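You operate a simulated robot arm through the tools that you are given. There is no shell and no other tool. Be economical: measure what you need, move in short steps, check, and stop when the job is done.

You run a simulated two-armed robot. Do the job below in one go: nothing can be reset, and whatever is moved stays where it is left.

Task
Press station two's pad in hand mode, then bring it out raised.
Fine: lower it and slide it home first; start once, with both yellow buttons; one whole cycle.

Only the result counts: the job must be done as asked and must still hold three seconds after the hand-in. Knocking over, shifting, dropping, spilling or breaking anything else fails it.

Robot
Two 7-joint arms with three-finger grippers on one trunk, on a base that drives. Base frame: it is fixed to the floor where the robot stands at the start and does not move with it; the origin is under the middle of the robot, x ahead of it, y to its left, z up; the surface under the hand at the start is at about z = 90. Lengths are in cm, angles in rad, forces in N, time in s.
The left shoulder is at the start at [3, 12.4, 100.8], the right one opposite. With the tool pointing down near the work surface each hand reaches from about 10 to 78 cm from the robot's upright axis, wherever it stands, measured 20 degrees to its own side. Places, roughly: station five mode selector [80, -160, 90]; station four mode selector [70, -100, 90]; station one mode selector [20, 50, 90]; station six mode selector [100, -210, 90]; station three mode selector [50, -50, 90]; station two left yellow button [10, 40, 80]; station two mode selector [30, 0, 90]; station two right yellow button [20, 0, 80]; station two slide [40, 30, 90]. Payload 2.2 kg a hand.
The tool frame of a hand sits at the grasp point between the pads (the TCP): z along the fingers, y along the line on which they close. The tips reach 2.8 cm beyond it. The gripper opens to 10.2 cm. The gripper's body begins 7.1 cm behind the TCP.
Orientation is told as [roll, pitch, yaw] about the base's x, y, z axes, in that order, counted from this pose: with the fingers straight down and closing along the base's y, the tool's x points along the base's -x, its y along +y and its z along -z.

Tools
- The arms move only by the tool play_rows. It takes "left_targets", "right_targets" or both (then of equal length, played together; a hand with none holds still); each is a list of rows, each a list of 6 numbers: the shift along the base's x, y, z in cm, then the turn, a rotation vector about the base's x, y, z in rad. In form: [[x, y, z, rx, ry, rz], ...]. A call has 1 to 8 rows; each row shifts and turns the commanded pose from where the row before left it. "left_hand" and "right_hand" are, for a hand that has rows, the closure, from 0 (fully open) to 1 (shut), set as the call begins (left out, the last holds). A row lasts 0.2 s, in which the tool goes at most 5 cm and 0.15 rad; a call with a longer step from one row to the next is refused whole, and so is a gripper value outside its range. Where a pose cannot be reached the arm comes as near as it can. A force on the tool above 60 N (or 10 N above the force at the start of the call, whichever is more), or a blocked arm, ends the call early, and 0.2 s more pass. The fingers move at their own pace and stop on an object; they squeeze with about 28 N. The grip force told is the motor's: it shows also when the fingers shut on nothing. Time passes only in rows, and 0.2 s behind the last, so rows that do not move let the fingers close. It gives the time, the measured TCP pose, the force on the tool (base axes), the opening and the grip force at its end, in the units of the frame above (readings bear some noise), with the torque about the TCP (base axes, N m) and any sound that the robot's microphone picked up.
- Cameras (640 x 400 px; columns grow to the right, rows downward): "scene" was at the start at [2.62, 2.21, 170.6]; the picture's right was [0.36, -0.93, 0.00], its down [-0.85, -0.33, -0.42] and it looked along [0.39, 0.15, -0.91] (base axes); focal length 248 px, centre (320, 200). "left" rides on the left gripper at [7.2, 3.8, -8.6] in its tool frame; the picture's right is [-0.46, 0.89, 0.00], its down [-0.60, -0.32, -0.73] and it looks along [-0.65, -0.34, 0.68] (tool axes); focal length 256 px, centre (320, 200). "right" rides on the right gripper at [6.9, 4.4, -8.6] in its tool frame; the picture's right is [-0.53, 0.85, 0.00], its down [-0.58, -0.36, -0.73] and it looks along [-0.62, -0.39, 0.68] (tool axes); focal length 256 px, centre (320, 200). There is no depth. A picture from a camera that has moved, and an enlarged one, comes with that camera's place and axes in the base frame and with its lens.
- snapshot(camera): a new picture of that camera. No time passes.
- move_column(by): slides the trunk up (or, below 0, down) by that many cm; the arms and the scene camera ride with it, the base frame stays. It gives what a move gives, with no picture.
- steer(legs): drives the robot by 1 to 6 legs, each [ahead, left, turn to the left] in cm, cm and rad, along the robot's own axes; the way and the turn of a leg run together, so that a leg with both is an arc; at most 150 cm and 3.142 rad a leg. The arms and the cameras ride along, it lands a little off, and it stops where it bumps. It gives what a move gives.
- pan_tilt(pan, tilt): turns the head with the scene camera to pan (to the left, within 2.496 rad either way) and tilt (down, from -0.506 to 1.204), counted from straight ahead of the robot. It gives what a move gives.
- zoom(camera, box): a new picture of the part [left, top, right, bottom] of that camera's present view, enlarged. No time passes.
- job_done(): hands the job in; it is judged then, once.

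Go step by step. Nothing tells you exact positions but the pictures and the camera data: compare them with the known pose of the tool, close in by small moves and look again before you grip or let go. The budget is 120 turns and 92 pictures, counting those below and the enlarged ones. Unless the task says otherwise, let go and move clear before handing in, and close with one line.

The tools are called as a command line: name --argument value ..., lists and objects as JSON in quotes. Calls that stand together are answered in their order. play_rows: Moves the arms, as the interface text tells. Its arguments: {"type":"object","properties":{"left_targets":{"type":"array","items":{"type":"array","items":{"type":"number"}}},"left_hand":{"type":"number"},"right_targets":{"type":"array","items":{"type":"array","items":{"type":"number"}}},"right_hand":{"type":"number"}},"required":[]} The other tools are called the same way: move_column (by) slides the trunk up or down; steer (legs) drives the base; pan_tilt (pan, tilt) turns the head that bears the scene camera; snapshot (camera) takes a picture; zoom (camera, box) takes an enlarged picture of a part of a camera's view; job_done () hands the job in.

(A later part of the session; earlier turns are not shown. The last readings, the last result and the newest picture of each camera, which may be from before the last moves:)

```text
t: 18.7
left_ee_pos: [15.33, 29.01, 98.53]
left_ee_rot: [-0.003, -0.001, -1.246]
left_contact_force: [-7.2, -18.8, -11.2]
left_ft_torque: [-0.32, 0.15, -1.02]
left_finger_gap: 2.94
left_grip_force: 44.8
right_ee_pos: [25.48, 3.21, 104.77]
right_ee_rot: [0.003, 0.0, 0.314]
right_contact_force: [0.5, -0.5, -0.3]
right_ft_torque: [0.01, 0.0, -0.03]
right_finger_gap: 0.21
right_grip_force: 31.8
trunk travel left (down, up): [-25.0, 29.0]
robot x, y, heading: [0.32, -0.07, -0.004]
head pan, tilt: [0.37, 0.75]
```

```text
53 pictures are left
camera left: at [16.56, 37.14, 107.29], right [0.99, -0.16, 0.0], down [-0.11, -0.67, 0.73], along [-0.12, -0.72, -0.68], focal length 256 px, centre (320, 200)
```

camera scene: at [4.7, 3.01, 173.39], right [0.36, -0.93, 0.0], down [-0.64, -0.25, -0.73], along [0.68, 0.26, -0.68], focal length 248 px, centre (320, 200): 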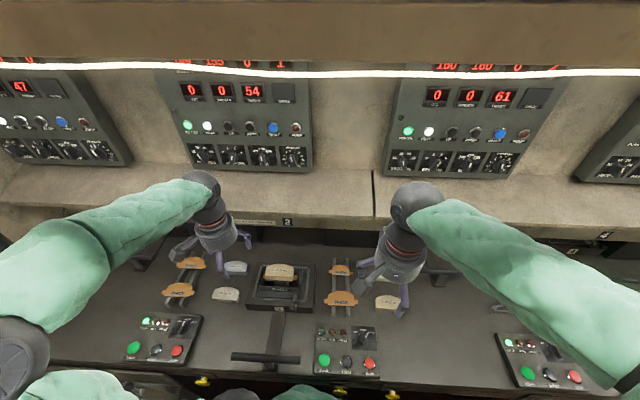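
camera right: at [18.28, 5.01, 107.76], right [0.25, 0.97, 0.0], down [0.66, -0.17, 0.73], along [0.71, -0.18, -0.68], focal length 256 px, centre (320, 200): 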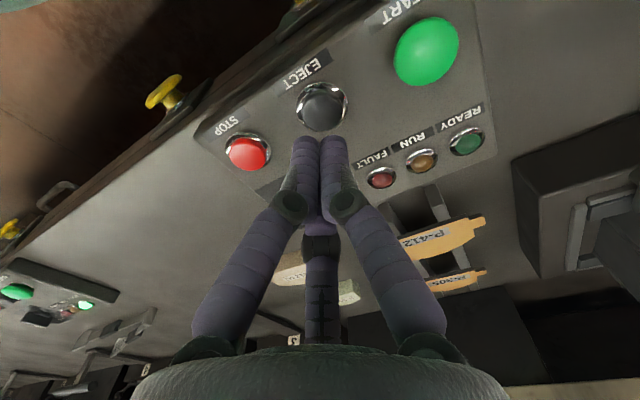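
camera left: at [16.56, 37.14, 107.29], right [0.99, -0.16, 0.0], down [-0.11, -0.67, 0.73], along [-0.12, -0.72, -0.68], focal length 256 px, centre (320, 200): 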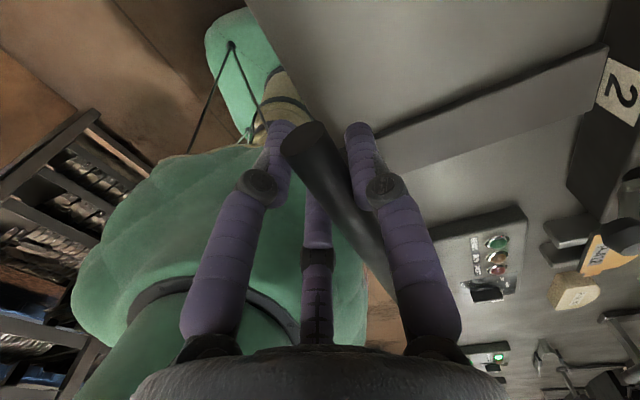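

The bar is gripped (gap 2.9). I push the slide inward along [0.95, 0.32].

play_rows --left_targets '[[0.95, 0.32, 0, 0, 0, 0], [1.42, 0.47, 0, 0, 0, 0], [1.42, 0.47, 0, 0, 0, 0], [1.42, 0.47, 0, 0, 0, 0], [1.42, 0.47, 0, 0, 0, 0], [1.42, 0.47, 0, 0, 0, 0], [1.42, 0.47, 0, 0, 0, 0], [1.42, 0.47, 0, 0, 0, 0]]'

snapshot --camera "scene"

```text
t: 20.5
left_ee_pos: [26.56, 32.75, 98.82]
left_ee_rot: [-0.002, 0.0, -1.247]
left_contact_force: [10.3, -27.3, -29.4]
left_ft_torque: [0.06, 0.24, -1.1]
left_finger_gap: 2.96
left_grip_force: 45.1
right_ee_pos: [25.8, 3.21, 104.77]
right_ee_rot: [0.003, 0.001, 0.316]
right_contact_force: [-0.2, 1.0, 0.5]
right_ft_torque: [0.01, 0.0, -0.02]
right_finger_gap: 0.22
right_grip_force: 32.1
trunk travel left (down, up): [-25.0, 29.0]
robot x, y, heading: [0.43, 0.09, 0.003]
head pan, tilt: [0.37, 0.75]
```

```text
52 pictures are left
camera scene: at [5.1, 2.8, 173.39], right [0.36, -0.93, 0.0], down [-0.64, -0.25, -0.73], along [0.68, 0.27, -0.68], focal length 248 px, centre (320, 200)
```

scene: 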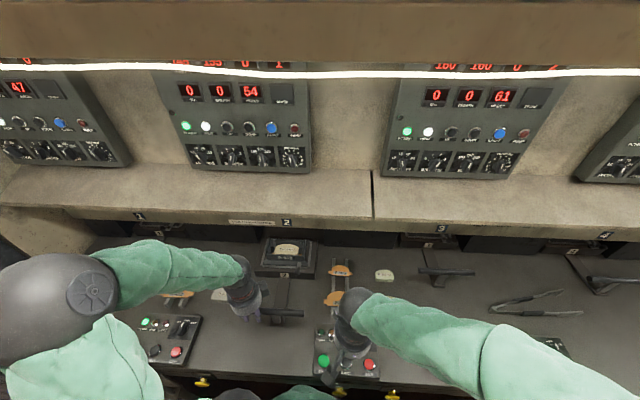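

play_rows --left_targets '[[1.42, 0.43, 0, 0, 0, 0], [1.42, 0.43, 0, 0, 0, 0], [1.42, 0.43, 0, 0, 0, 0], [1.42, 0.43, 0, 0, 0, 0], [1.42, 0.43, 0, 0, 0, 0], [1.42, 0.43, 0, 0, 0, 0]]'

snapshot --camera "scene"

```text
t: 21.9
left_ee_pos: [35.08, 35.55, 98.76]
left_ee_rot: [0.0, 0.003, -1.243]
left_contact_force: [4.7, -10.2, -21.5]
left_ft_torque: [0.44, 0.41, -1.16]
left_finger_gap: 2.93
left_grip_force: 45.2
right_ee_pos: [25.65, 3.48, 104.65]
right_ee_rot: [0.001, 0.001, 0.315]
right_contact_force: [0.1, -0.2, -0.3]
right_ft_torque: [0.04, 0.0, -0.01]
right_finger_gap: 0.22
right_grip_force: 31.3
trunk travel left (down, up): [-25.0, 29.0]
robot x, y, heading: [0.12, 0.01, 0.002]
head pan, tilt: [0.37, 0.75]
```

```text
51 pictures are left
camera scene: at [5.0, 2.99, 173.38], right [0.36, -0.93, 0.0], down [-0.64, -0.25, -0.73], along [0.68, 0.26, -0.68], focal length 248 px, centre (320, 200)
```

scene: 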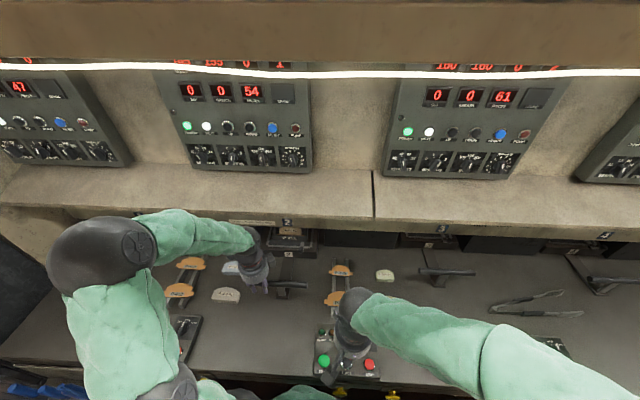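

play_rows --left_targets '[[0.95, 0.3, 0, 0, 0, 0], [0.95, 0.3, 0, 0, 0, 0], [0.95, 0.3, 0, 0, 0, 0], [0.95, 0.3, 0, 0, 0, 0], [0.95, 0.3, 0, 0, 0, 0]]'

zoom --camera "scene" --box '[200, 200, 400, 400]'

```text
t: 23.1
left_ee_pos: [39.91, 37.07, 98.74]
left_ee_rot: [-0.001, 0.0, -1.245]
left_contact_force: [2.3, -2.1, -25.2]
left_ft_torque: [0.65, 0.44, -1.16]
left_finger_gap: 2.93
left_grip_force: 45.3
right_ee_pos: [25.75, 3.46, 104.71]
right_ee_rot: [0.0, 0.001, 0.315]
right_contact_force: [1.0, -0.2, 0.0]
right_ft_torque: [-0.02, 0.0, -0.04]
right_finger_gap: 0.21
right_grip_force: 31.6
trunk travel left (down, up): [-25.0, 29.0]
robot x, y, heading: [0.08, 0.04, 0.003]
head pan, tilt: [0.37, 0.75]
```

```text
2.00 times, centred on (300, 300) of scene
camera zoom: at [4.93, 3.14, 173.38], right [0.36, -0.93, 0.0], down [-0.64, -0.25, -0.73], along [0.68, 0.26, -0.68], focal length 496 px, centre (360, 0)
```

zoom: 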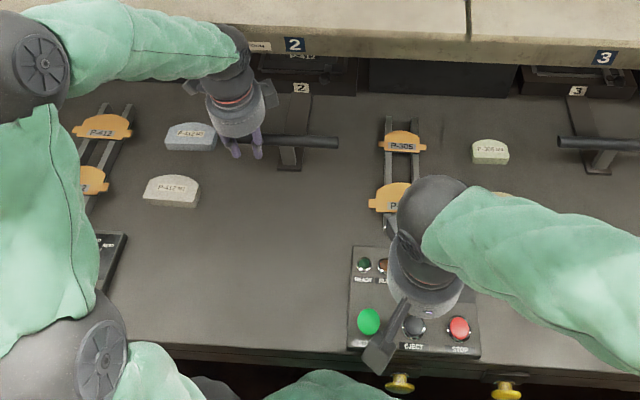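

play_rows --left_targets '[[0.6, 0.2, 0, 0, 0, 0], [0.6, 0.2, 0, 0, 0, 0], [0.6, 0.2, 0, 0, 0, 0], [0.6, 0.2, 0, 0, 0, 0], [0.6, 0.2, 0, 0, 0, 0]]'

zoom --camera "scene" --box '[200, 200, 400, 400]'

```text
t: 24.3
left_ee_pos: [39.57, 36.98, 98.83]
left_ee_rot: [-0.013, 0.0, -1.254]
left_contact_force: [-9.1, 38.6, -24.6]
left_ft_torque: [0.73, 0.33, -0.1]
left_finger_gap: 2.94
left_grip_force: 45.3
right_ee_pos: [23.57, 3.03, 105.12]
right_ee_rot: [-0.001, -0.016, 0.317]
right_contact_force: [0.3, -0.9, 0.3]
right_ft_torque: [0.04, 0.02, 0.01]
right_finger_gap: 0.19
right_grip_force: 31.6
trunk travel left (down, up): [-25.0, 29.0]
robot x, y, heading: [-0.63, -0.04, 0.004]
head pan, tilt: [0.37, 0.75]
```

```text
2.00 times, centred on (300, 300) of scene
camera zoom: at [1.61, 2.3, 173.47], right [0.36, -0.93, 0.0], down [-0.62, -0.25, -0.74], along [0.69, 0.27, -0.67], focal length 496 px, centre (360, 0)
```

zoom: 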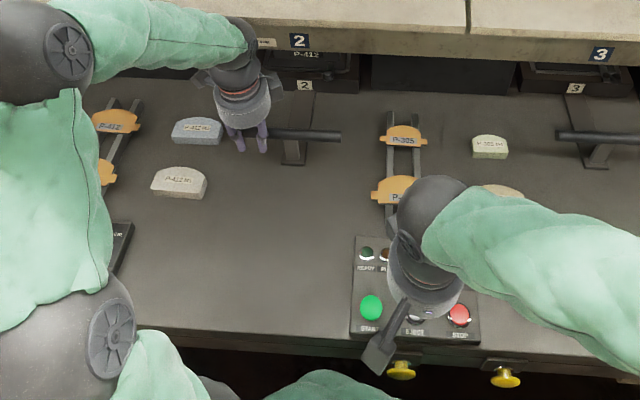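

The slide stopped and the robot got pushed back slightly, without a matching force on the tool, so part of the arm may be touching something. I back off a little and look.

play_rows --left_targets '[[-1.4, -0.47, 0, 0, 0, 0], [-1.3, -0.45, 0, 0, 0, 0]]'

pan_tilt --pan 0.6 --tilt 0.6

snapshot --camera "scene"

snapshot --camera "left"

```text
t: 24.9
left_ee_pos: [39.84, 37.07, 98.66]
left_ee_rot: [-0.001, -0.004, -1.247]
left_contact_force: [-13.8, 23.6, -1.2]
left_ft_torque: [-0.28, 0.3, -1.24]
left_finger_gap: 2.9
left_grip_force: 45.1
right_ee_pos: [25.46, 3.64, 104.79]
right_ee_rot: [-0.003, -0.004, 0.313]
right_contact_force: [0.2, 0.4, -0.4]
right_ft_torque: [0.01, -0.01, 0.01]
right_finger_gap: 0.22
right_grip_force: 31.3
trunk travel left (down, up): [-25.0, 29.0]
robot x, y, heading: [0.29, 0.39, -0.003]
head pan, tilt: [0.37, 0.75]
```

```text
t: 25.6
left_ee_pos: [39.82, 37.1, 98.88]
left_ee_rot: [0.003, -0.004, -1.243]
left_contact_force: [-9.4, 13.0, -13.7]
left_ft_torque: [0.24, 0.19, -1.48]
left_finger_gap: 2.92
left_grip_force: 45.2
right_ee_pos: [25.39, 3.56, 104.83]
right_ee_rot: [-0.003, -0.001, 0.313]
right_contact_force: [0.1, 0.6, -0.4]
right_ft_torque: [-0.01, 0.0, 0.01]
right_finger_gap: 0.22
right_grip_force: 31.6
trunk travel left (down, up): [-25.0, 29.0]
robot x, y, heading: [-0.04, 0.02, -0.001]
head pan, tilt: [0.6, 0.6]
```

```text
48 pictures are left
camera scene: at [3.89, 5.38, 174.68], right [0.56, -0.83, 0.0], down [-0.46, -0.32, -0.83], along [0.68, 0.46, -0.56], focal length 248 px, centre (320, 200)
```

scene: 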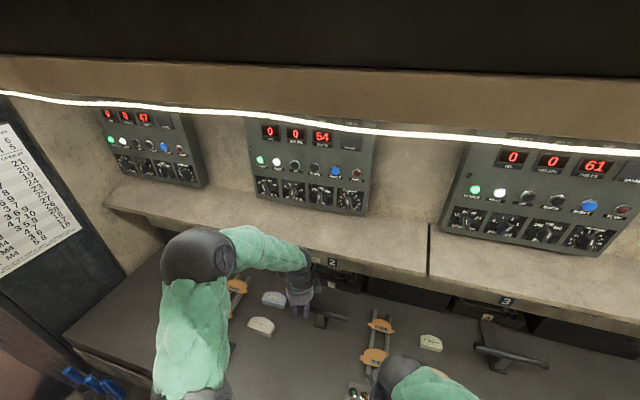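

```text
47 pictures are left
camera left: at [41.09, 45.2, 107.45], right [0.99, -0.16, 0.0], down [-0.11, -0.67, 0.73], along [-0.11, -0.72, -0.68], focal length 256 px, centre (320, 200)
```

left: 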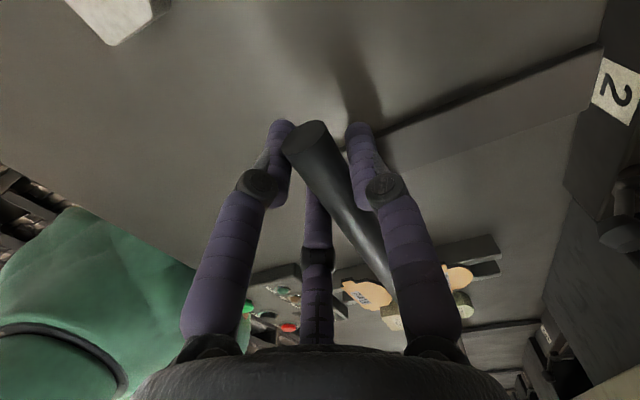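

zoom --camera "scene" --box '[220, 240, 540, 380]'

pan_tilt --pan 0.37 --tilt 1.0

snapshot --camera "scene"

```text
2.00 times, centred on (380, 310) of scene
camera zoom: at [3.89, 5.38, 174.68], right [0.56, -0.83, 0.0], down [-0.46, -0.32, -0.83], along [0.68, 0.46, -0.56], focal length 496 px, centre (200, -20)
```

zoom: 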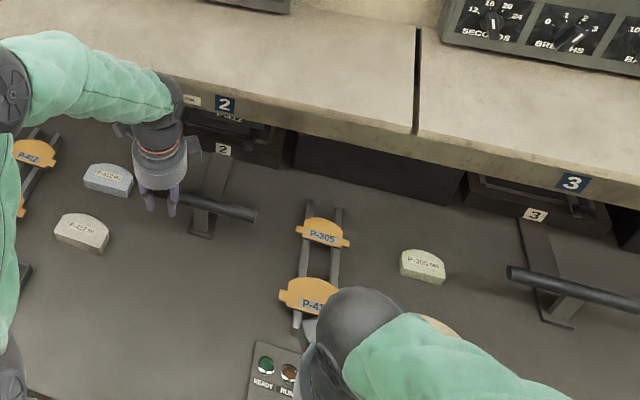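

```text
t: 26.5
left_ee_pos: [39.84, 37.0, 98.7]
left_ee_rot: [0.002, -0.003, -1.246]
left_contact_force: [-3.5, 8.7, -15.1]
left_ft_torque: [0.26, 0.23, -1.3]
left_finger_gap: 2.92
left_grip_force: 44.5
right_ee_pos: [25.22, 3.61, 104.84]
right_ee_rot: [-0.002, -0.001, 0.315]
right_contact_force: [0.2, -0.1, -0.5]
right_ft_torque: [-0.03, -0.05, 0.0]
right_finger_gap: 0.21
right_grip_force: 30.7
trunk travel left (down, up): [-25.0, 29.0]
robot x, y, heading: [-0.05, 0.15, -0.001]
head pan, tilt: [0.37, 1.0]
```

```text
45 pictures are left
camera scene: at [3.13, 2.86, 171.49], right [0.36, -0.93, 0.0], down [-0.78, -0.31, -0.54], along [0.51, 0.19, -0.84], focal length 248 px, centre (320, 200)
```

scene: 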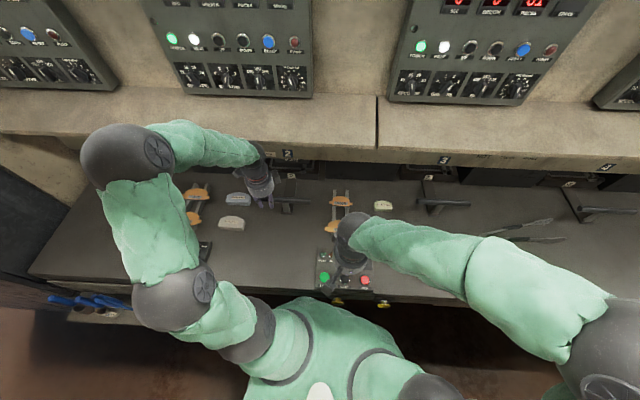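

zoom --camera "scene" --box '[240, 140, 470, 300]'

play_rows --left_targets '[[0.6, 0.2, 0, 0, 0, 0], [0.6, 0.2, 0, 0, 0, 0], [0, 0, 0, 0, 0, 0], [0, 0, 0, 0, 0, 0]]'

```text
2.50 times, centred on (355, 220) of scene
camera zoom: at [3.13, 2.86, 171.49], right [0.36, -0.93, 0.0], down [-0.78, -0.31, -0.54], along [0.51, 0.19, -0.84], focal length 620 px, centre (232, 150)
```

zoom: 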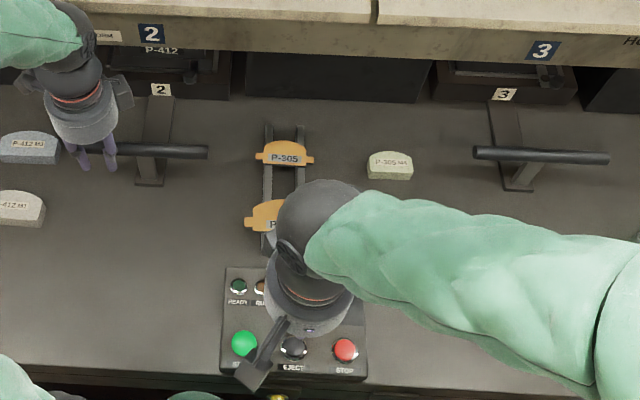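

```text
t: 27.5
left_ee_pos: [39.79, 37.0, 98.81]
left_ee_rot: [-0.004, -0.001, -1.249]
left_contact_force: [-4.0, 29.1, -27.7]
left_ft_torque: [0.56, 0.27, -0.49]
left_finger_gap: 2.93
left_grip_force: 45.5
right_ee_pos: [24.65, 3.33, 104.97]
right_ee_rot: [-0.003, -0.009, 0.313]
right_contact_force: [-0.1, 0.7, 0.8]
right_ft_torque: [0.02, 0.0, -0.02]
right_finger_gap: 0.23
right_grip_force: 31.3
trunk travel left (down, up): [-25.0, 29.0]
robot x, y, heading: [0.17, 0.13, 0.004]
head pan, tilt: [0.37, 1.0]
```

The slide seems about 1–2 cm short of where station three's sits, and READY is dark. I release the bar and test whether the hand itself can move freely forward.

play_rows --left_targets '[[0, 0, 0, 0, 0, 0], [0, 0, 0, 0, 0, 0], [0, 0, 0, 0, 0, 0]]' --left_hand 0.2

play_rows --left_targets '[[0, 0, 2, 0, 0, 0], [0, 0, 4, 0, 0, 0], [0.95, 0.3, 0, 0, 0, 0], [0.95, 0.3, 0, 0, 0, 0]]'

snapshot --camera "left"

```text
t: 28.3
left_ee_pos: [39.81, 36.88, 98.81]
left_ee_rot: [-0.006, -0.006, -1.248]
left_contact_force: [0.7, 0.3, -0.1]
left_ft_torque: [0.0, -0.01, 0.0]
left_finger_gap: 8.18
left_grip_force: 0.1
right_ee_pos: [24.67, 3.39, 105.04]
right_ee_rot: [-0.002, -0.008, 0.313]
right_contact_force: [0.0, 0.2, -0.3]
right_ft_torque: [-0.02, 0.01, 0.0]
right_finger_gap: 0.2
right_grip_force: 32.1
trunk travel left (down, up): [-25.0, 29.0]
robot x, y, heading: [-0.42, 0.3, -0.002]
head pan, tilt: [0.37, 1.0]
```

```text
t: 29.5
left_ee_pos: [39.22, 36.24, 104.19]
left_ee_rot: [-0.044, 0.001, -1.255]
left_contact_force: [0.3, -0.7, 0.0]
left_ft_torque: [-0.02, 0.0, 0.05]
left_finger_gap: 8.2
left_grip_force: 0.0
right_ee_pos: [23.91, 2.97, 105.26]
right_ee_rot: [0.0, -0.013, 0.319]
right_contact_force: [-1.6, -0.2, 0.0]
right_ft_torque: [0.03, -0.05, 0.0]
right_finger_gap: 0.21
right_grip_force: 31.5
trunk travel left (down, up): [-25.0, 29.0]
robot x, y, heading: [-0.19, -0.1, 0.005]
head pan, tilt: [0.37, 1.0]
stopped in row 4 (left hand): the arm was blocked; the commanded pose is now the measured one
```

```text
43 pictures are left
camera left: at [40.84, 44.59, 112.66], right [0.99, -0.17, -0.04], down [-0.08, -0.66, 0.75], along [-0.15, -0.73, -0.67], focal length 256 px, centre (320, 200)
```

left: 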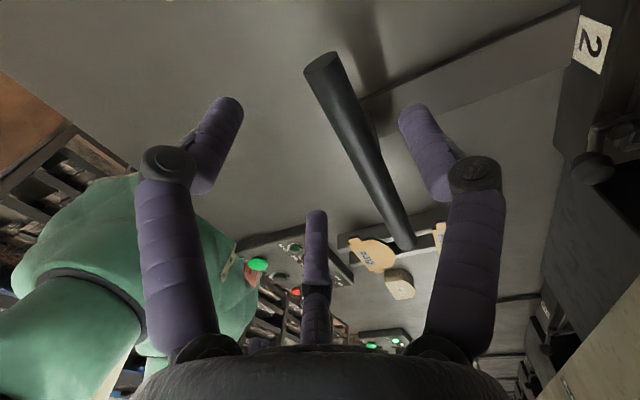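

The arm itself was blocked (some link against the shelf), not the slide. I withdraw the left hand, turn it back, and will push the bar with the right hand instead.

play_rows --left_targets '[[-1.9, -0.6, 1, 0, 0, 0], [-1.9, -0.6, 1, 0, 0, 0.15], [-1.9, -0.6, 0.5, 0, 0, 0.15], [-1.9, 0.5, 0.5, 0, 0, 0.15], [-1.9, 1, 0.5, 0, 0, 0.15], [-1.9, 1, 0.5, 0, 0, 0.15], [-1.9, 1, 0.5, 0, 0, 0.15], [-1.9, 1, 0.5, 0, 0, 0.15]]'

snapshot --camera "scene"

zoom --camera "scene" --box '[240, 140, 470, 300]'

```text
t: 31.3
left_ee_pos: [25.71, 39.53, 108.21]
left_ee_rot: [-0.056, -0.001, -0.206]
left_contact_force: [-0.6, 0.4, 0.1]
left_ft_torque: [-0.01, -0.01, 0.01]
left_finger_gap: 8.16
left_grip_force: 0.1
right_ee_pos: [25.28, 3.36, 104.81]
right_ee_rot: [0.001, 0.0, 0.316]
right_contact_force: [-0.1, -0.2, -0.1]
right_ft_torque: [-0.02, -0.01, 0.0]
right_finger_gap: 0.19
right_grip_force: 31.6
trunk travel left (down, up): [-25.0, 29.0]
robot x, y, heading: [0.22, -0.55, -0.001]
head pan, tilt: [0.37, 1.0]
```

```text
42 pictures are left
camera scene: at [3.18, 2.51, 171.49], right [0.36, -0.93, 0.0], down [-0.78, -0.31, -0.54], along [0.5, 0.2, -0.84], focal length 248 px, centre (320, 200)
```

scene: 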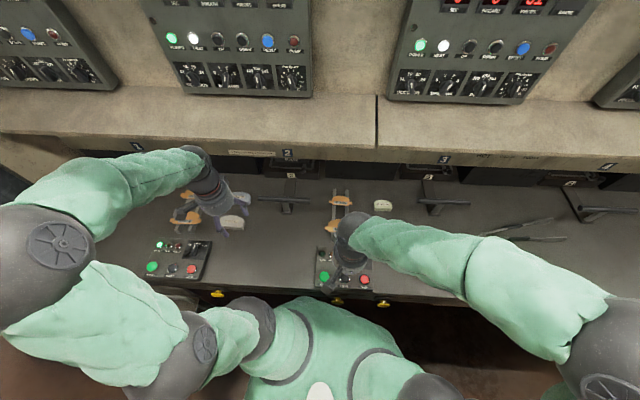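

```text
2.50 times, centred on (355, 220) of scene
camera zoom: at [3.18, 2.51, 171.49], right [0.36, -0.93, 0.0], down [-0.78, -0.31, -0.54], along [0.5, 0.2, -0.84], focal length 620 px, centre (232, 150)
```

zoom: 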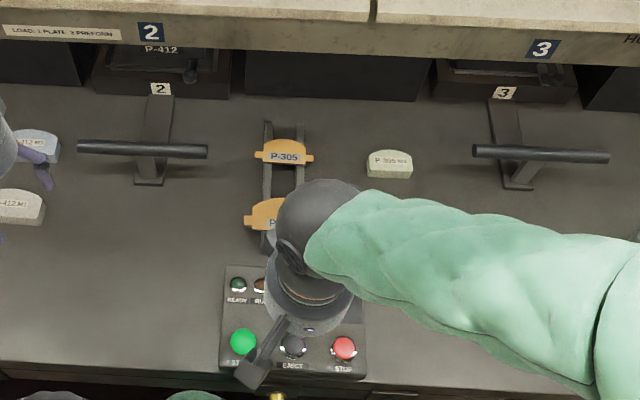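

The handle bar is now at about [42.1, 30.9, 99]. I bring the closed right hand behind its right half.

play_rows --right_targets '[[0.5, 0.5, 4, 0, 0, 0], [2.5, 3.5, 0, 0, 0, 0], [2.5, 3.5, 0, 0, 0, 0], [2.5, 3.5, 0, 0, 0, 0], [2.5, 3.5, 0, 0, 0, 0], [2.5, 3.5, 0, 0, 0, 0], [1.6, 3.5, -2, 0, 0, 0]]'

snapshot --camera "right"

zoom --camera "scene" --box '[240, 140, 470, 300]'

```text
t: 32.9
left_ee_pos: [25.93, 39.76, 108.11]
left_ee_rot: [-0.058, -0.003, -0.211]
left_contact_force: [0.7, 0.3, -0.4]
left_ft_torque: [-0.01, 0.01, 0.01]
left_finger_gap: 8.18
left_grip_force: 0.0
right_ee_pos: [39.98, 25.07, 106.54]
right_ee_rot: [0.0, -0.002, 0.315]
right_contact_force: [0.9, 0.4, -0.2]
right_ft_torque: [-0.04, 0.02, 0.01]
right_finger_gap: 0.23
right_grip_force: 31.6
trunk travel left (down, up): [-25.0, 29.0]
robot x, y, heading: [-0.24, 0.1, 0.001]
head pan, tilt: [0.37, 1.0]
```

```text
40 pictures are left
camera right: at [32.18, 27.05, 115.09], right [0.25, 0.97, 0.0], down [0.66, -0.17, 0.73], along [0.71, -0.18, -0.68], focal length 256 px, centre (320, 200)
```

right: 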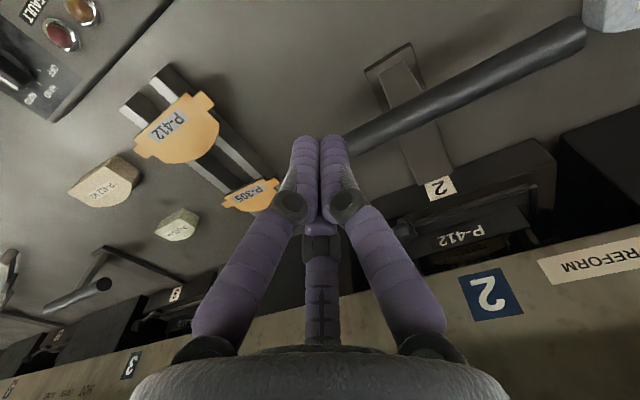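

```text
2.50 times, centred on (355, 220) of scene
camera zoom: at [3.35, 2.71, 171.48], right [0.36, -0.93, 0.0], down [-0.78, -0.31, -0.54], along [0.5, 0.2, -0.84], focal length 620 px, centre (232, 150)
```

zoom: 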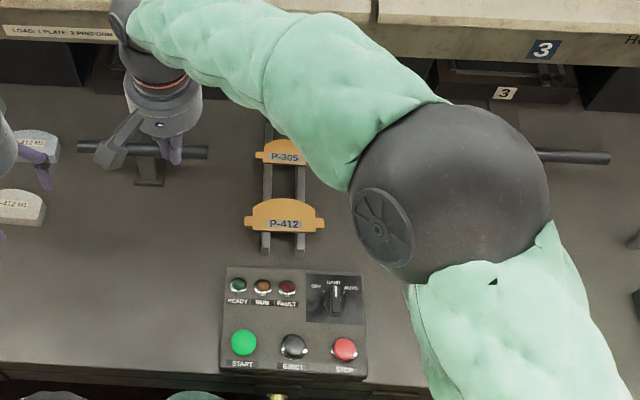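

play_rows --right_targets '[[0, 0, -2.5, 0, 0, 0], [0, 0, -2.5, 0, 0, 0], [0, 0, -2, 0, 0, 0], [0.6, 0.2, 0, 0, 0, 0], [0.6, 0.2, 0, 0, 0, 0], [0.6, 0.2, 0, 0, 0, 0], [0.6, 0.2, 0, 0, 0, 0]]'

play_rows --right_targets '[[0.5, 0.17, 0, 0, 0, 0], [0.5, 0.17, 0, 0, 0, 0], [0.5, 0.17, 0, 0, 0, 0], [0.5, 0.17, 0, 0, 0, 0]]'

zoom --camera "scene" --box '[240, 140, 470, 300]'

```text
t: 34.5
left_ee_pos: [25.95, 39.67, 108.18]
left_ee_rot: [-0.055, -0.001, -0.207]
left_contact_force: [1.0, 0.0, 0.5]
left_ft_torque: [0.02, 0.03, 0.0]
left_finger_gap: 8.16
left_grip_force: 0.2
right_ee_pos: [42.31, 25.76, 99.75]
right_ee_rot: [-0.001, -0.002, 0.316]
right_contact_force: [-0.6, -0.6, -0.5]
right_ft_torque: [0.0, 0.06, 0.0]
right_finger_gap: 0.22
right_grip_force: 31.2
trunk travel left (down, up): [-25.0, 29.0]
robot x, y, heading: [-0.27, -0.13, 0.002]
head pan, tilt: [0.37, 1.0]
```

```text
t: 35.5
left_ee_pos: [25.11, 39.14, 108.5]
left_ee_rot: [-0.052, -0.009, -0.207]
left_contact_force: [0.0, 0.7, -0.2]
left_ft_torque: [0.03, -0.02, 0.03]
left_finger_gap: 8.14
left_grip_force: 0.0
right_ee_pos: [43.34, 26.0, 99.77]
right_ee_rot: [-0.002, -0.002, 0.321]
right_contact_force: [-0.2, -0.3, -0.1]
right_ft_torque: [0.0, -0.03, 0.01]
right_finger_gap: 0.2
right_grip_force: 31.9
trunk travel left (down, up): [-25.0, 29.0]
robot x, y, heading: [-0.76, 0.29, -0.001]
head pan, tilt: [0.37, 1.0]
```

```text
2.50 times, centred on (355, 220) of scene
camera zoom: at [2.22, 2.01, 171.51], right [0.36, -0.93, 0.0], down [-0.78, -0.3, -0.55], along [0.51, 0.2, -0.84], focal length 620 px, centre (232, 150)
```

zoom: 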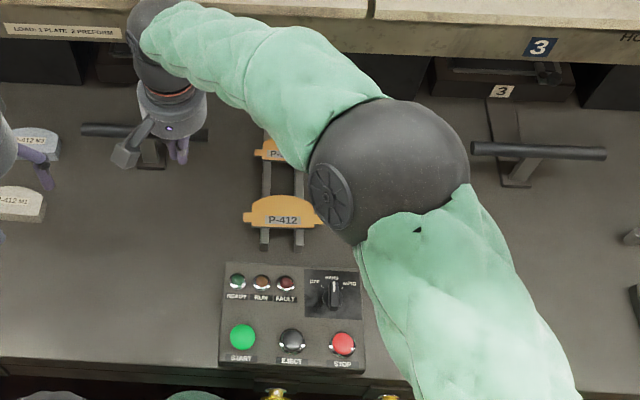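

The bar moved in about 2 cm, but now the right wrist meets the shelf. I back off and tilt the hand so the fingers point inward, keeping the wrist clear, then push again.

play_rows --right_targets '[[-1.9, -0.6, 0, 0, 0, 0], [-1.4, -0.5, 0, 0.045, -0.135, 0], [-1.0, -0.3, 0, 0.045, -0.135, 0], [0, 0, 0.2, 0.045, -0.135, 0], [0, 0, 0.2, 0.045, -0.135, 0]]'

snapshot --camera "right"

zoom --camera "scene" --box '[240, 140, 470, 300]'

```text
t: 36.7
left_ee_pos: [25.74, 39.61, 108.24]
left_ee_rot: [-0.057, -0.002, -0.208]
left_contact_force: [-0.8, 0.0, 0.4]
left_ft_torque: [-0.01, 0.03, -0.01]
left_finger_gap: 8.16
left_grip_force: 0.1
right_ee_pos: [40.11, 25.03, 100.29]
right_ee_rot: [0.005, -0.57, 0.314]
right_contact_force: [0.2, -0.8, 0.2]
right_ft_torque: [0.0, -0.02, 0.0]
right_finger_gap: 0.22
right_grip_force: 31.2
trunk travel left (down, up): [-25.0, 29.0]
robot x, y, heading: [-0.41, -0.14, 0.0]
head pan, tilt: [0.37, 1.0]
```

```text
37 pictures are left
camera right: at [28.78, 25.9, 103.7], right [0.16, 0.94, 0.29], down [0.2, -0.32, 0.93], along [0.97, -0.09, -0.24], focal length 256 px, centre (320, 200)
```

right: 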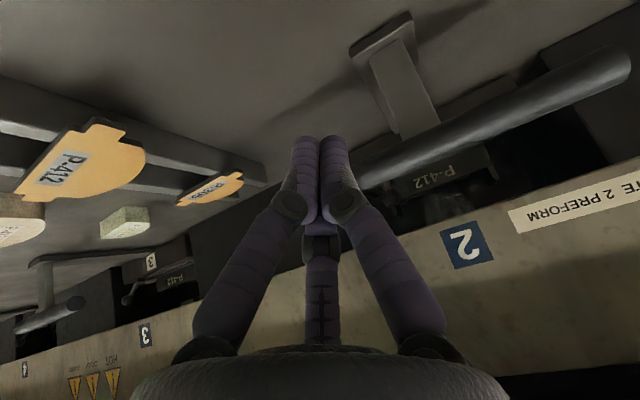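

```text
2.50 times, centred on (355, 220) of scene
camera zoom: at [3.2, 2.5, 171.49], right [0.36, -0.93, 0.0], down [-0.78, -0.31, -0.54], along [0.5, 0.2, -0.84], focal length 620 px, centre (232, 150)
```

zoom: 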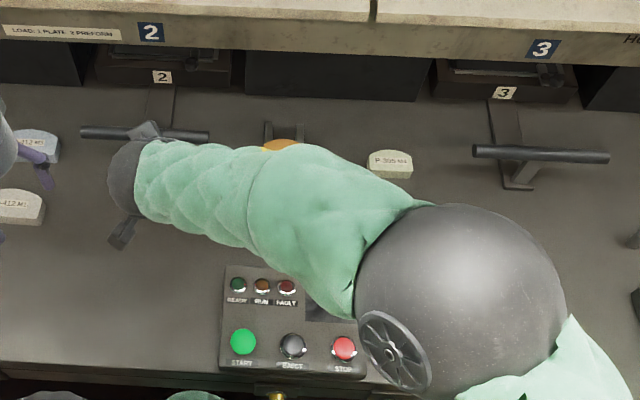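

play_rows --right_targets '[[0.6, 0.2, -0.5, 0, 0, 0], [0.6, 0.2, 0, 0, 0, 0], [0.6, 0.2, 0, 0, 0, 0], [0.6, 0.2, 0, 0, 0, 0], [0.6, 0.2, 0, 0, 0, 0], [0.6, 0.2, 0, 0, 0, 0]]'

play_rows --right_targets '[[0.5, 0.17, 0, 0, 0, 0], [0.5, 0.17, 0, 0, 0, 0]]'

zoom --camera "scene" --box '[240, 140, 470, 300]'

```text
t: 38.1
left_ee_pos: [25.6, 39.54, 108.28]
left_ee_rot: [-0.055, -0.004, -0.208]
left_contact_force: [-0.1, 0.3, -0.1]
left_ft_torque: [-0.01, 0.0, 0.01]
left_finger_gap: 8.12
left_grip_force: 0.0
right_ee_pos: [43.03, 26.01, 99.36]
right_ee_rot: [-0.001, -0.564, 0.317]
right_contact_force: [-21.1, -6.7, -4.7]
right_ft_torque: [-0.07, 0.3, -0.06]
right_finger_gap: 0.2
right_grip_force: 31.9
trunk travel left (down, up): [-25.0, 29.0]
robot x, y, heading: [-0.3, -0.29, 0.004]
head pan, tilt: [0.37, 1.0]
```

```text
t: 38.7
left_ee_pos: [25.75, 39.61, 108.23]
left_ee_rot: [-0.056, -0.002, -0.209]
left_contact_force: [0.3, -0.5, -0.4]
left_ft_torque: [-0.04, 0.02, 0.01]
left_finger_gap: 8.17
left_grip_force: 0.0
right_ee_pos: [43.58, 26.09, 98.6]
right_ee_rot: [-0.011, -0.545, 0.326]
right_contact_force: [-11.3, -1.8, -2.2]
right_ft_torque: [-0.02, 0.1, 0.01]
right_finger_gap: 0.19
right_grip_force: 31.4
trunk travel left (down, up): [-25.0, 29.0]
robot x, y, heading: [-0.21, 0.28, 0.005]
head pan, tilt: [0.37, 1.0]
stopped in row 2 (right hand): the force on the tool passed its limit at 73 N (the readings are from after the stop); the commanded pose is now the measured one
```

```text
2.50 times, centred on (355, 220) of scene
camera zoom: at [3.2, 2.51, 171.5], right [0.36, -0.93, 0.0], down [-0.78, -0.31, -0.54], along [0.5, 0.2, -0.84], focal length 620 px, centre (232, 150)
```

zoom: 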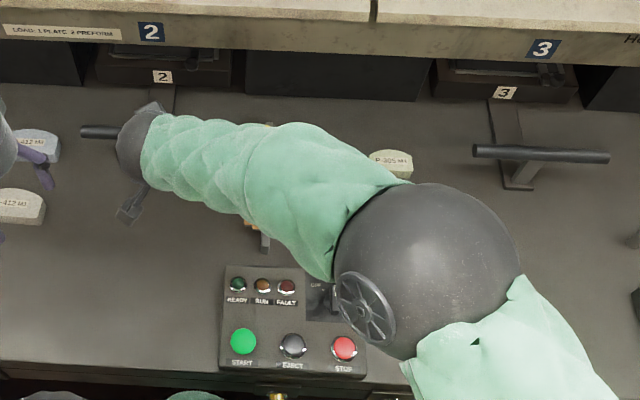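

The slide is now hard against its stop (73 N on the tool): home. I check the lamps.

zoom --camera "scene" --box '[310, 235, 380, 280]'

zoom --camera "scene" --box '[140, 230, 220, 290]'

```text
8.89 times, centred on (345, 258) of scene
camera zoom: at [3.2, 2.51, 171.5], right [0.36, -0.93, 0.0], down [-0.78, -0.31, -0.54], along [0.5, 0.2, -0.84], focal length 2205 px, centre (98, -311)
```

zoom: 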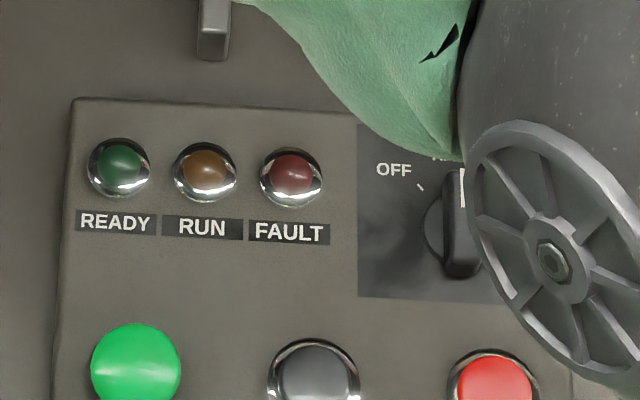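

```text
6.67 times, centred on (180, 260) of scene
camera zoom: at [3.2, 2.51, 171.5], right [0.36, -0.93, 0.0], down [-0.78, -0.31, -0.54], along [0.5, 0.2, -0.84], focal length 1654 px, centre (1253, -200)
```

zoom: 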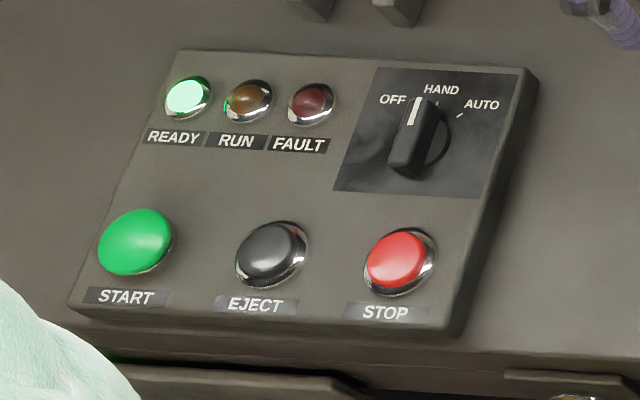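

play_rows --right_targets '[[-1.5, -0.5, 0, 0, 0, 0], [-2, -0.7, 1, 0, 0, 0], [-2, -1.5, 2, -0.045, 0.135, 0], [-2, -3, 2, -0.045, 0.135, 0], [-2, -3, 1, -0.045, 0.135, 0], [-1, -3, 0, -0.04, 0.125, 0]]'

pan_tilt --pan 0.37 --tilt 0.72

snapshot --camera "scene"

zoom --camera "scene" --box '[160, 50, 320, 180]'

zoom --camera "scene" --box '[230, 220, 330, 300]'

```text
t: 40.1
left_ee_pos: [25.76, 39.46, 108.17]
left_ee_rot: [-0.055, -0.002, -0.206]
left_contact_force: [-0.2, -0.3, -0.3]
left_ft_torque: [0.0, 0.05, 0.03]
left_finger_gap: 8.14
left_grip_force: 0.1
right_ee_pos: [33.47, 14.27, 104.74]
right_ee_rot: [-0.002, 0.008, 0.323]
right_contact_force: [0.2, -0.8, -0.7]
right_ft_torque: [0.0, -0.01, 0.0]
right_finger_gap: 0.21
right_grip_force: 31.7
trunk travel left (down, up): [-25.0, 29.0]
robot x, y, heading: [-0.33, -0.04, 0.007]
head pan, tilt: [0.37, 1.0]
```

```text
t: 40.9
left_ee_pos: [25.74, 39.6, 108.13]
left_ee_rot: [-0.056, -0.001, -0.208]
left_contact_force: [0.2, -0.1, -0.4]
left_ft_torque: [0.02, -0.01, -0.02]
left_finger_gap: 8.16
left_grip_force: 0.0
right_ee_pos: [33.36, 14.33, 104.67]
right_ee_rot: [-0.007, 0.006, 0.324]
right_contact_force: [-0.2, 0.9, 0.6]
right_ft_torque: [-0.02, -0.03, -0.04]
right_finger_gap: 0.22
right_grip_force: 31.6
trunk travel left (down, up): [-25.0, 29.0]
robot x, y, heading: [-0.11, 0.09, 0.004]
head pan, tilt: [0.37, 0.721]
```

```text
32 pictures are left
camera scene: at [4.51, 3.01, 173.64], right [0.36, -0.93, 0.0], down [-0.62, -0.24, -0.75], along [0.7, 0.27, -0.66], focal length 248 px, centre (320, 200)
```

scene: 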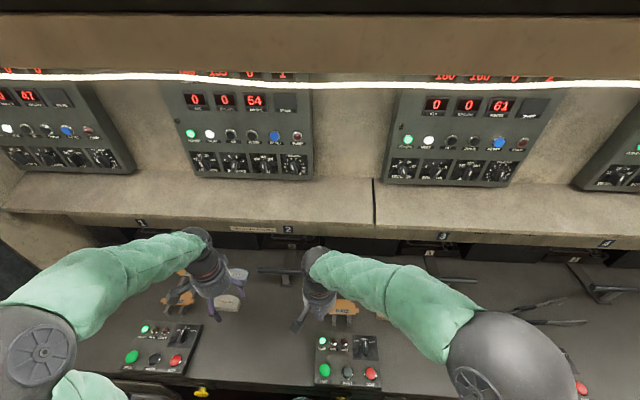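

```text
3.08 times, centred on (240, 115) of scene
camera zoom: at [4.51, 3.01, 173.64], right [0.36, -0.93, 0.0], down [-0.62, -0.24, -0.75], along [0.7, 0.27, -0.66], focal length 763 px, centre (566, 462)
```

zoom: 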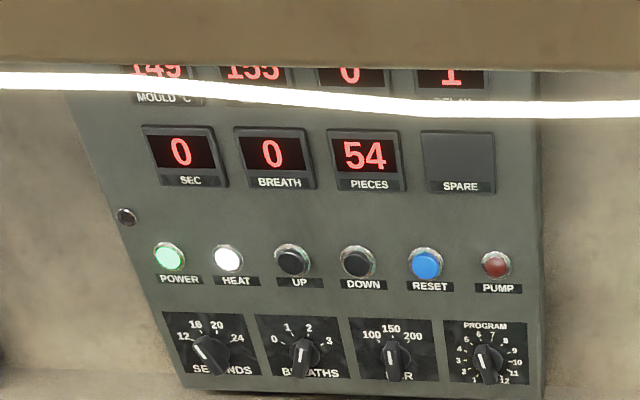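

```text
5.00 times, centred on (280, 260) of scene
camera zoom: at [4.51, 3.01, 173.64], right [0.36, -0.93, 0.0], down [-0.62, -0.24, -0.75], along [0.7, 0.27, -0.66], focal length 1240 px, centre (520, -100)
```

zoom: 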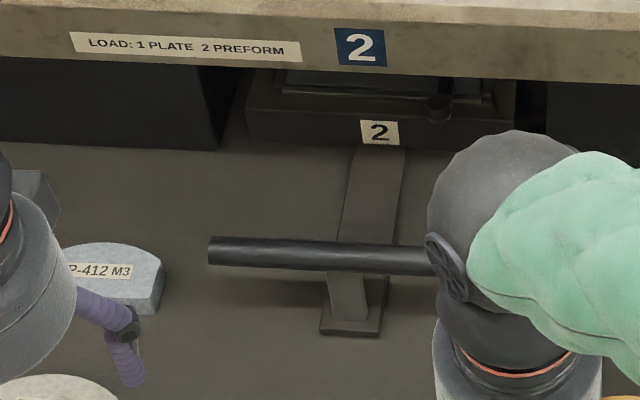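

READY is lit: the slide is home in hand mode. The yellow buttons sit under the front edge very near me, so I want to back up; first a glance behind.

pan_tilt --pan 2.4 --tilt 0.7

snapshot --camera "scene"

```text
t: 42.8
left_ee_pos: [25.75, 39.68, 108.31]
left_ee_rot: [-0.055, 0.0, -0.207]
left_contact_force: [0.3, 0.0, -0.3]
left_ft_torque: [-0.01, -0.02, -0.02]
left_finger_gap: 8.15
left_grip_force: 0.0
right_ee_pos: [33.41, 14.38, 104.72]
right_ee_rot: [-0.005, 0.007, 0.324]
right_contact_force: [0.1, -0.3, 0.1]
right_ft_torque: [0.0, 0.03, -0.01]
right_finger_gap: 0.2
right_grip_force: 31.4
trunk travel left (down, up): [-25.0, 29.0]
robot x, y, heading: [-0.24, -0.11, -0.001]
head pan, tilt: [2.4, 0.7]
```

```text
29 pictures are left
camera scene: at [-9.61, 5.69, 173.83], right [0.67, 0.74, 0.0], down [0.48, -0.43, -0.76], along [-0.57, 0.52, -0.64], focal length 248 px, centre (320, 200)
```

scene: 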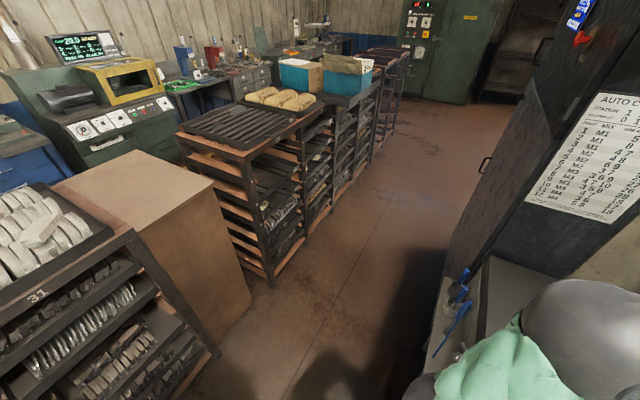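

There is about 90 cm free behind. I back up 27 cm, square up to the bench and shift left, then look at the yellow buttons.

steer --legs '[[-27, 0, 0], [0, 0, 0.32], [0, 7, 0]]'

pan_tilt --pan 0 --tilt 0.9

snapshot --camera "scene"

```text
t: 46.4
left_ee_pos: [-17.23, 52.34, 108.13]
left_ee_rot: [-0.06, -0.002, 0.11]
left_contact_force: [-0.7, 0.1, -0.2]
left_ft_torque: [-0.07, 0.01, 0.0]
left_finger_gap: 8.17
left_grip_force: 0.1
right_ee_pos: [-2.05, 30.76, 104.7]
right_ee_rot: [-0.007, 0.01, 0.642]
right_contact_force: [0.0, 1.1, -0.9]
right_ft_torque: [-0.06, -0.03, 0.04]
right_finger_gap: 0.22
right_grip_force: 31.6
trunk travel left (down, up): [-25.0, 29.0]
robot x, y, heading: [-29.57, 6.82, 0.317]
head pan, tilt: [2.4, 0.7]
```

```text
t: 48.6
left_ee_pos: [-16.97, 52.18, 108.24]
left_ee_rot: [-0.056, -0.002, 0.107]
left_contact_force: [-0.8, -0.4, 0.3]
left_ft_torque: [0.0, 0.0, 0.01]
left_finger_gap: 8.15
left_grip_force: 0.1
right_ee_pos: [-1.86, 30.67, 104.78]
right_ee_rot: [-0.006, 0.006, 0.64]
right_contact_force: [0.0, -0.4, 0.0]
right_ft_torque: [0.02, 0.0, 0.0]
right_finger_gap: 0.18
right_grip_force: 31.7
trunk travel left (down, up): [-25.0, 29.0]
robot x, y, heading: [-29.35, 6.5, 0.319]
head pan, tilt: [0.0, 0.901]
```

```text
28 pictures are left
camera scene: at [-25.17, 7.86, 172.21], right [0.31, -0.95, 0.0], down [-0.74, -0.25, -0.62], along [0.59, 0.2, -0.78], focal length 248 px, centre (320, 200)
```

scene: 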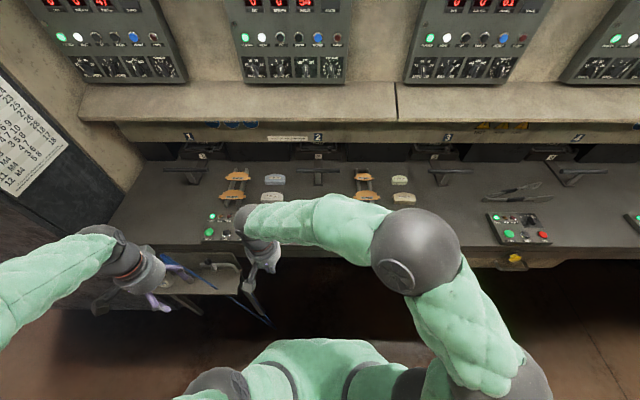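

play_rows --right_targets '[[1.25, -3.9, -0.8, 0, 0, -0.04], [1.25, -3.9, -0.8, 0, 0, -0.04], [1.25, -3.9, -0.8, 0, 0, -0.04], [1.25, -3.9, -0.8, 0, 0, -0.04], [1.25, -3.9, -0.8, 0, 0, -0.04], [1.25, -3.9, -0.8, 0, 0, -0.04], [1.25, -3.9, -0.8, 0, 0, -0.04], [1.25, -3.9, -0.8, 0, 0, -0.04]]' --left_targets '[[1.5, -1.6, -1, 0, 0, 0.025], [1.5, -1.6, -1, 0, 0, 0.025], [1.5, -1.6, -1, 0, 0, 0.025], [1.5, -1.6, -1, 0, 0, 0.025], [1.5, -1.6, -1, 0, 0, 0.025], [1.5, -1.6, -1, 0, 0, 0.025], [1.5, -1.6, -1, 0, 0, 0.025], [1.5, -1.6, -1, 0, 0, 0.025]]' --left_hand 1.0 --right_hand 1.0

snapshot --camera "scene"

snapshot --camera "right"

snapshot --camera "left"

```text
t: 50.4
left_ee_pos: [-4.94, 39.37, 100.01]
left_ee_rot: [-0.055, -0.001, 0.31]
left_contact_force: [0.8, 0.0, 1.1]
left_ft_torque: [0.03, 0.0, -0.01]
left_finger_gap: 0.18
left_grip_force: 28.1
right_ee_pos: [8.03, -0.79, 98.28]
right_ee_rot: [-0.006, 0.006, 0.322]
right_contact_force: [0.3, -0.4, 0.1]
right_ft_torque: [0.03, 0.0, 0.01]
right_finger_gap: 0.21
right_grip_force: 31.7
trunk travel left (down, up): [-25.0, 29.0]
robot x, y, heading: [-29.1, 6.74, 0.323]
head pan, tilt: [0.0, 0.901]
```

```text
27 pictures are left
camera scene: at [-25.06, 7.73, 172.21], right [0.31, -0.95, 0.0], down [-0.74, -0.25, -0.62], along [0.59, 0.2, -0.78], focal length 248 px, centre (320, 200)
```

scene: 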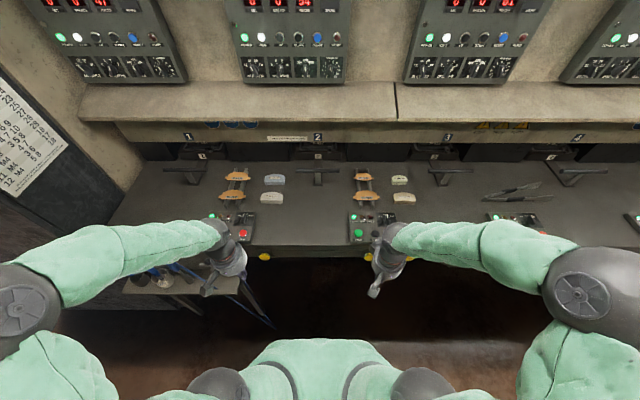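

```text
26 pictures are left
camera right: at [0.31, 1.19, 106.81], right [0.24, 0.97, -0.01], down [0.67, -0.16, 0.73], along [0.71, -0.18, -0.68], focal length 256 px, centre (320, 200)
```

right: 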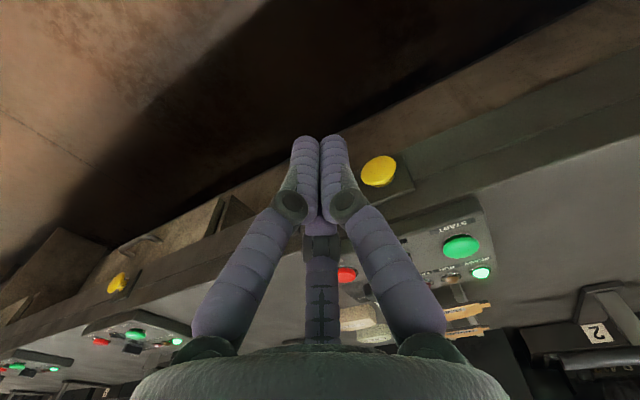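

```text
25 pictures are left
camera left: at [-13.19, 41.24, 108.65], right [0.17, 0.98, -0.05], down [0.66, -0.08, 0.75], along [0.73, -0.16, -0.66], focal length 256 px, centre (320, 200)
```

left: 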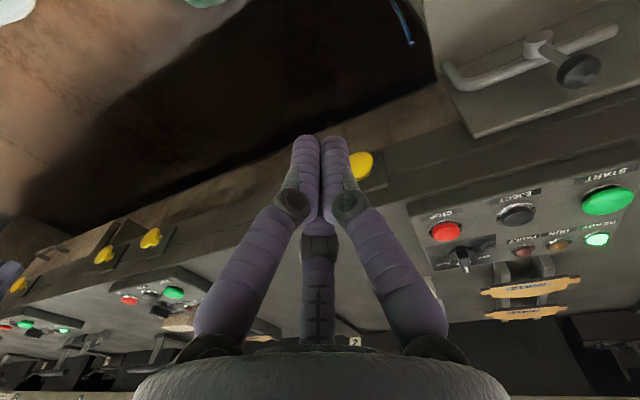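

READY is still lit. The yellow buttons triangulate to left [7.9, 41.4, 84.2] and right [20.5, 3.1, 84.2], facing me. I bring both closed hands in front of them, fingers tilted inward.

play_rows --right_targets '[[1.48, 0.44, -2.4, 0.047, -0.142, 0], [1.48, 0.44, -2.4, 0.047, -0.142, 0], [1.48, 0.44, -2.4, 0.047, -0.142, 0], [1.48, 0.44, -2.4, 0.047, -0.142, 0], [1.48, 0.44, -2.4, 0.047, -0.142, 0]]' --left_targets '[[1.5, 0.06, -2.74, 0.047, -0.142, 0], [1.5, 0.06, -2.74, 0.047, -0.142, 0], [1.5, 0.06, -2.74, 0.047, -0.142, 0], [1.5, 0.06, -2.74, 0.047, -0.142, 0], [1.5, 0.06, -2.74, 0.047, -0.142, 0]]'

snapshot --camera "right"

snapshot --camera "left"

```text
t: 51.6
left_ee_pos: [0.43, 40.53, 88.99]
left_ee_rot: [0.003, -0.556, 0.346]
left_contact_force: [2.7, -0.3, 0.5]
left_ft_torque: [0.02, 0.22, -0.03]
left_finger_gap: 0.22
left_grip_force: 28.2
left hand out of reach, approached as far as the arm can: row 4, 5
right_ee_pos: [14.96, 0.16, 86.61]
right_ee_rot: [0.026, -0.689, 0.163]
right_contact_force: [1.1, 5.3, 3.0]
right_ft_torque: [-0.45, 0.29, -0.19]
right_finger_gap: 0.21
right_grip_force: 31.6
right hand out of reach, approached as far as the arm can: row 4, 5
trunk travel left (down, up): [-25.0, 29.0]
robot x, y, heading: [-29.48, 6.54, 0.315]
head pan, tilt: [0.0, 0.901]
```

```text
24 pictures are left
camera right: at [3.67, 2.51, 88.94], right [0.26, 0.9, 0.36], down [0.05, -0.38, 0.92], along [0.97, -0.22, -0.14], focal length 256 px, centre (320, 200)
```

right: 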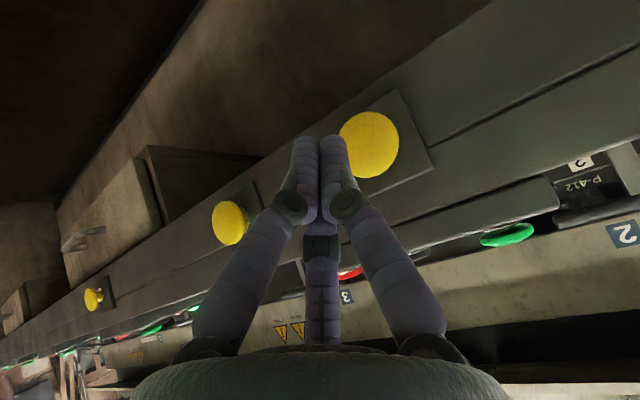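

```text
23 pictures are left
camera left: at [-10.94, 40.54, 92.53], right [0.07, 0.97, 0.25], down [0.23, -0.26, 0.94], along [0.97, -0.01, -0.24], focal length 256 px, centre (320, 200)
```

left: 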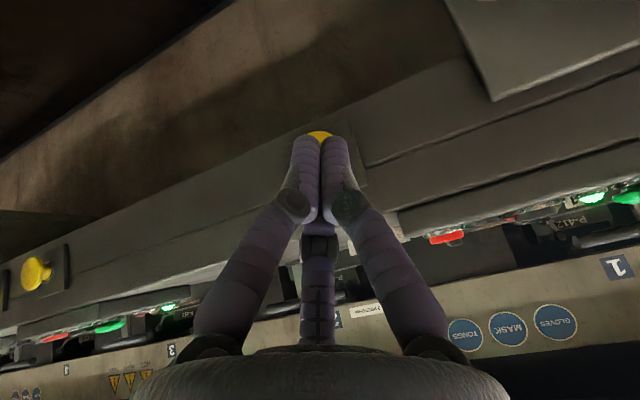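

The hands are at the edge of their low reach; I lower the trunk 12 cm and bring the hands back up to the button height.

move_column --by -12

```text
t: 53.1
left_ee_pos: [0.52, 40.5, 77.11]
left_ee_rot: [0.022, -0.568, 0.3]
left_contact_force: [0.6, -0.2, 0.9]
left_ft_torque: [0.0, 0.03, 0.01]
left_finger_gap: 0.19
left_grip_force: 27.8
right_ee_pos: [15.14, 1.83, 75.41]
right_ee_rot: [-0.015, -0.737, 0.322]
right_contact_force: [-0.7, 0.1, -1.0]
right_ft_torque: [-0.03, 0.0, 0.0]
right_finger_gap: 0.2
right_grip_force: 31.3
trunk travel left (down, up): [-13.0, 41.0]
robot x, y, heading: [-29.42, 6.51, 0.319]
head pan, tilt: [0.0, 0.901]
```

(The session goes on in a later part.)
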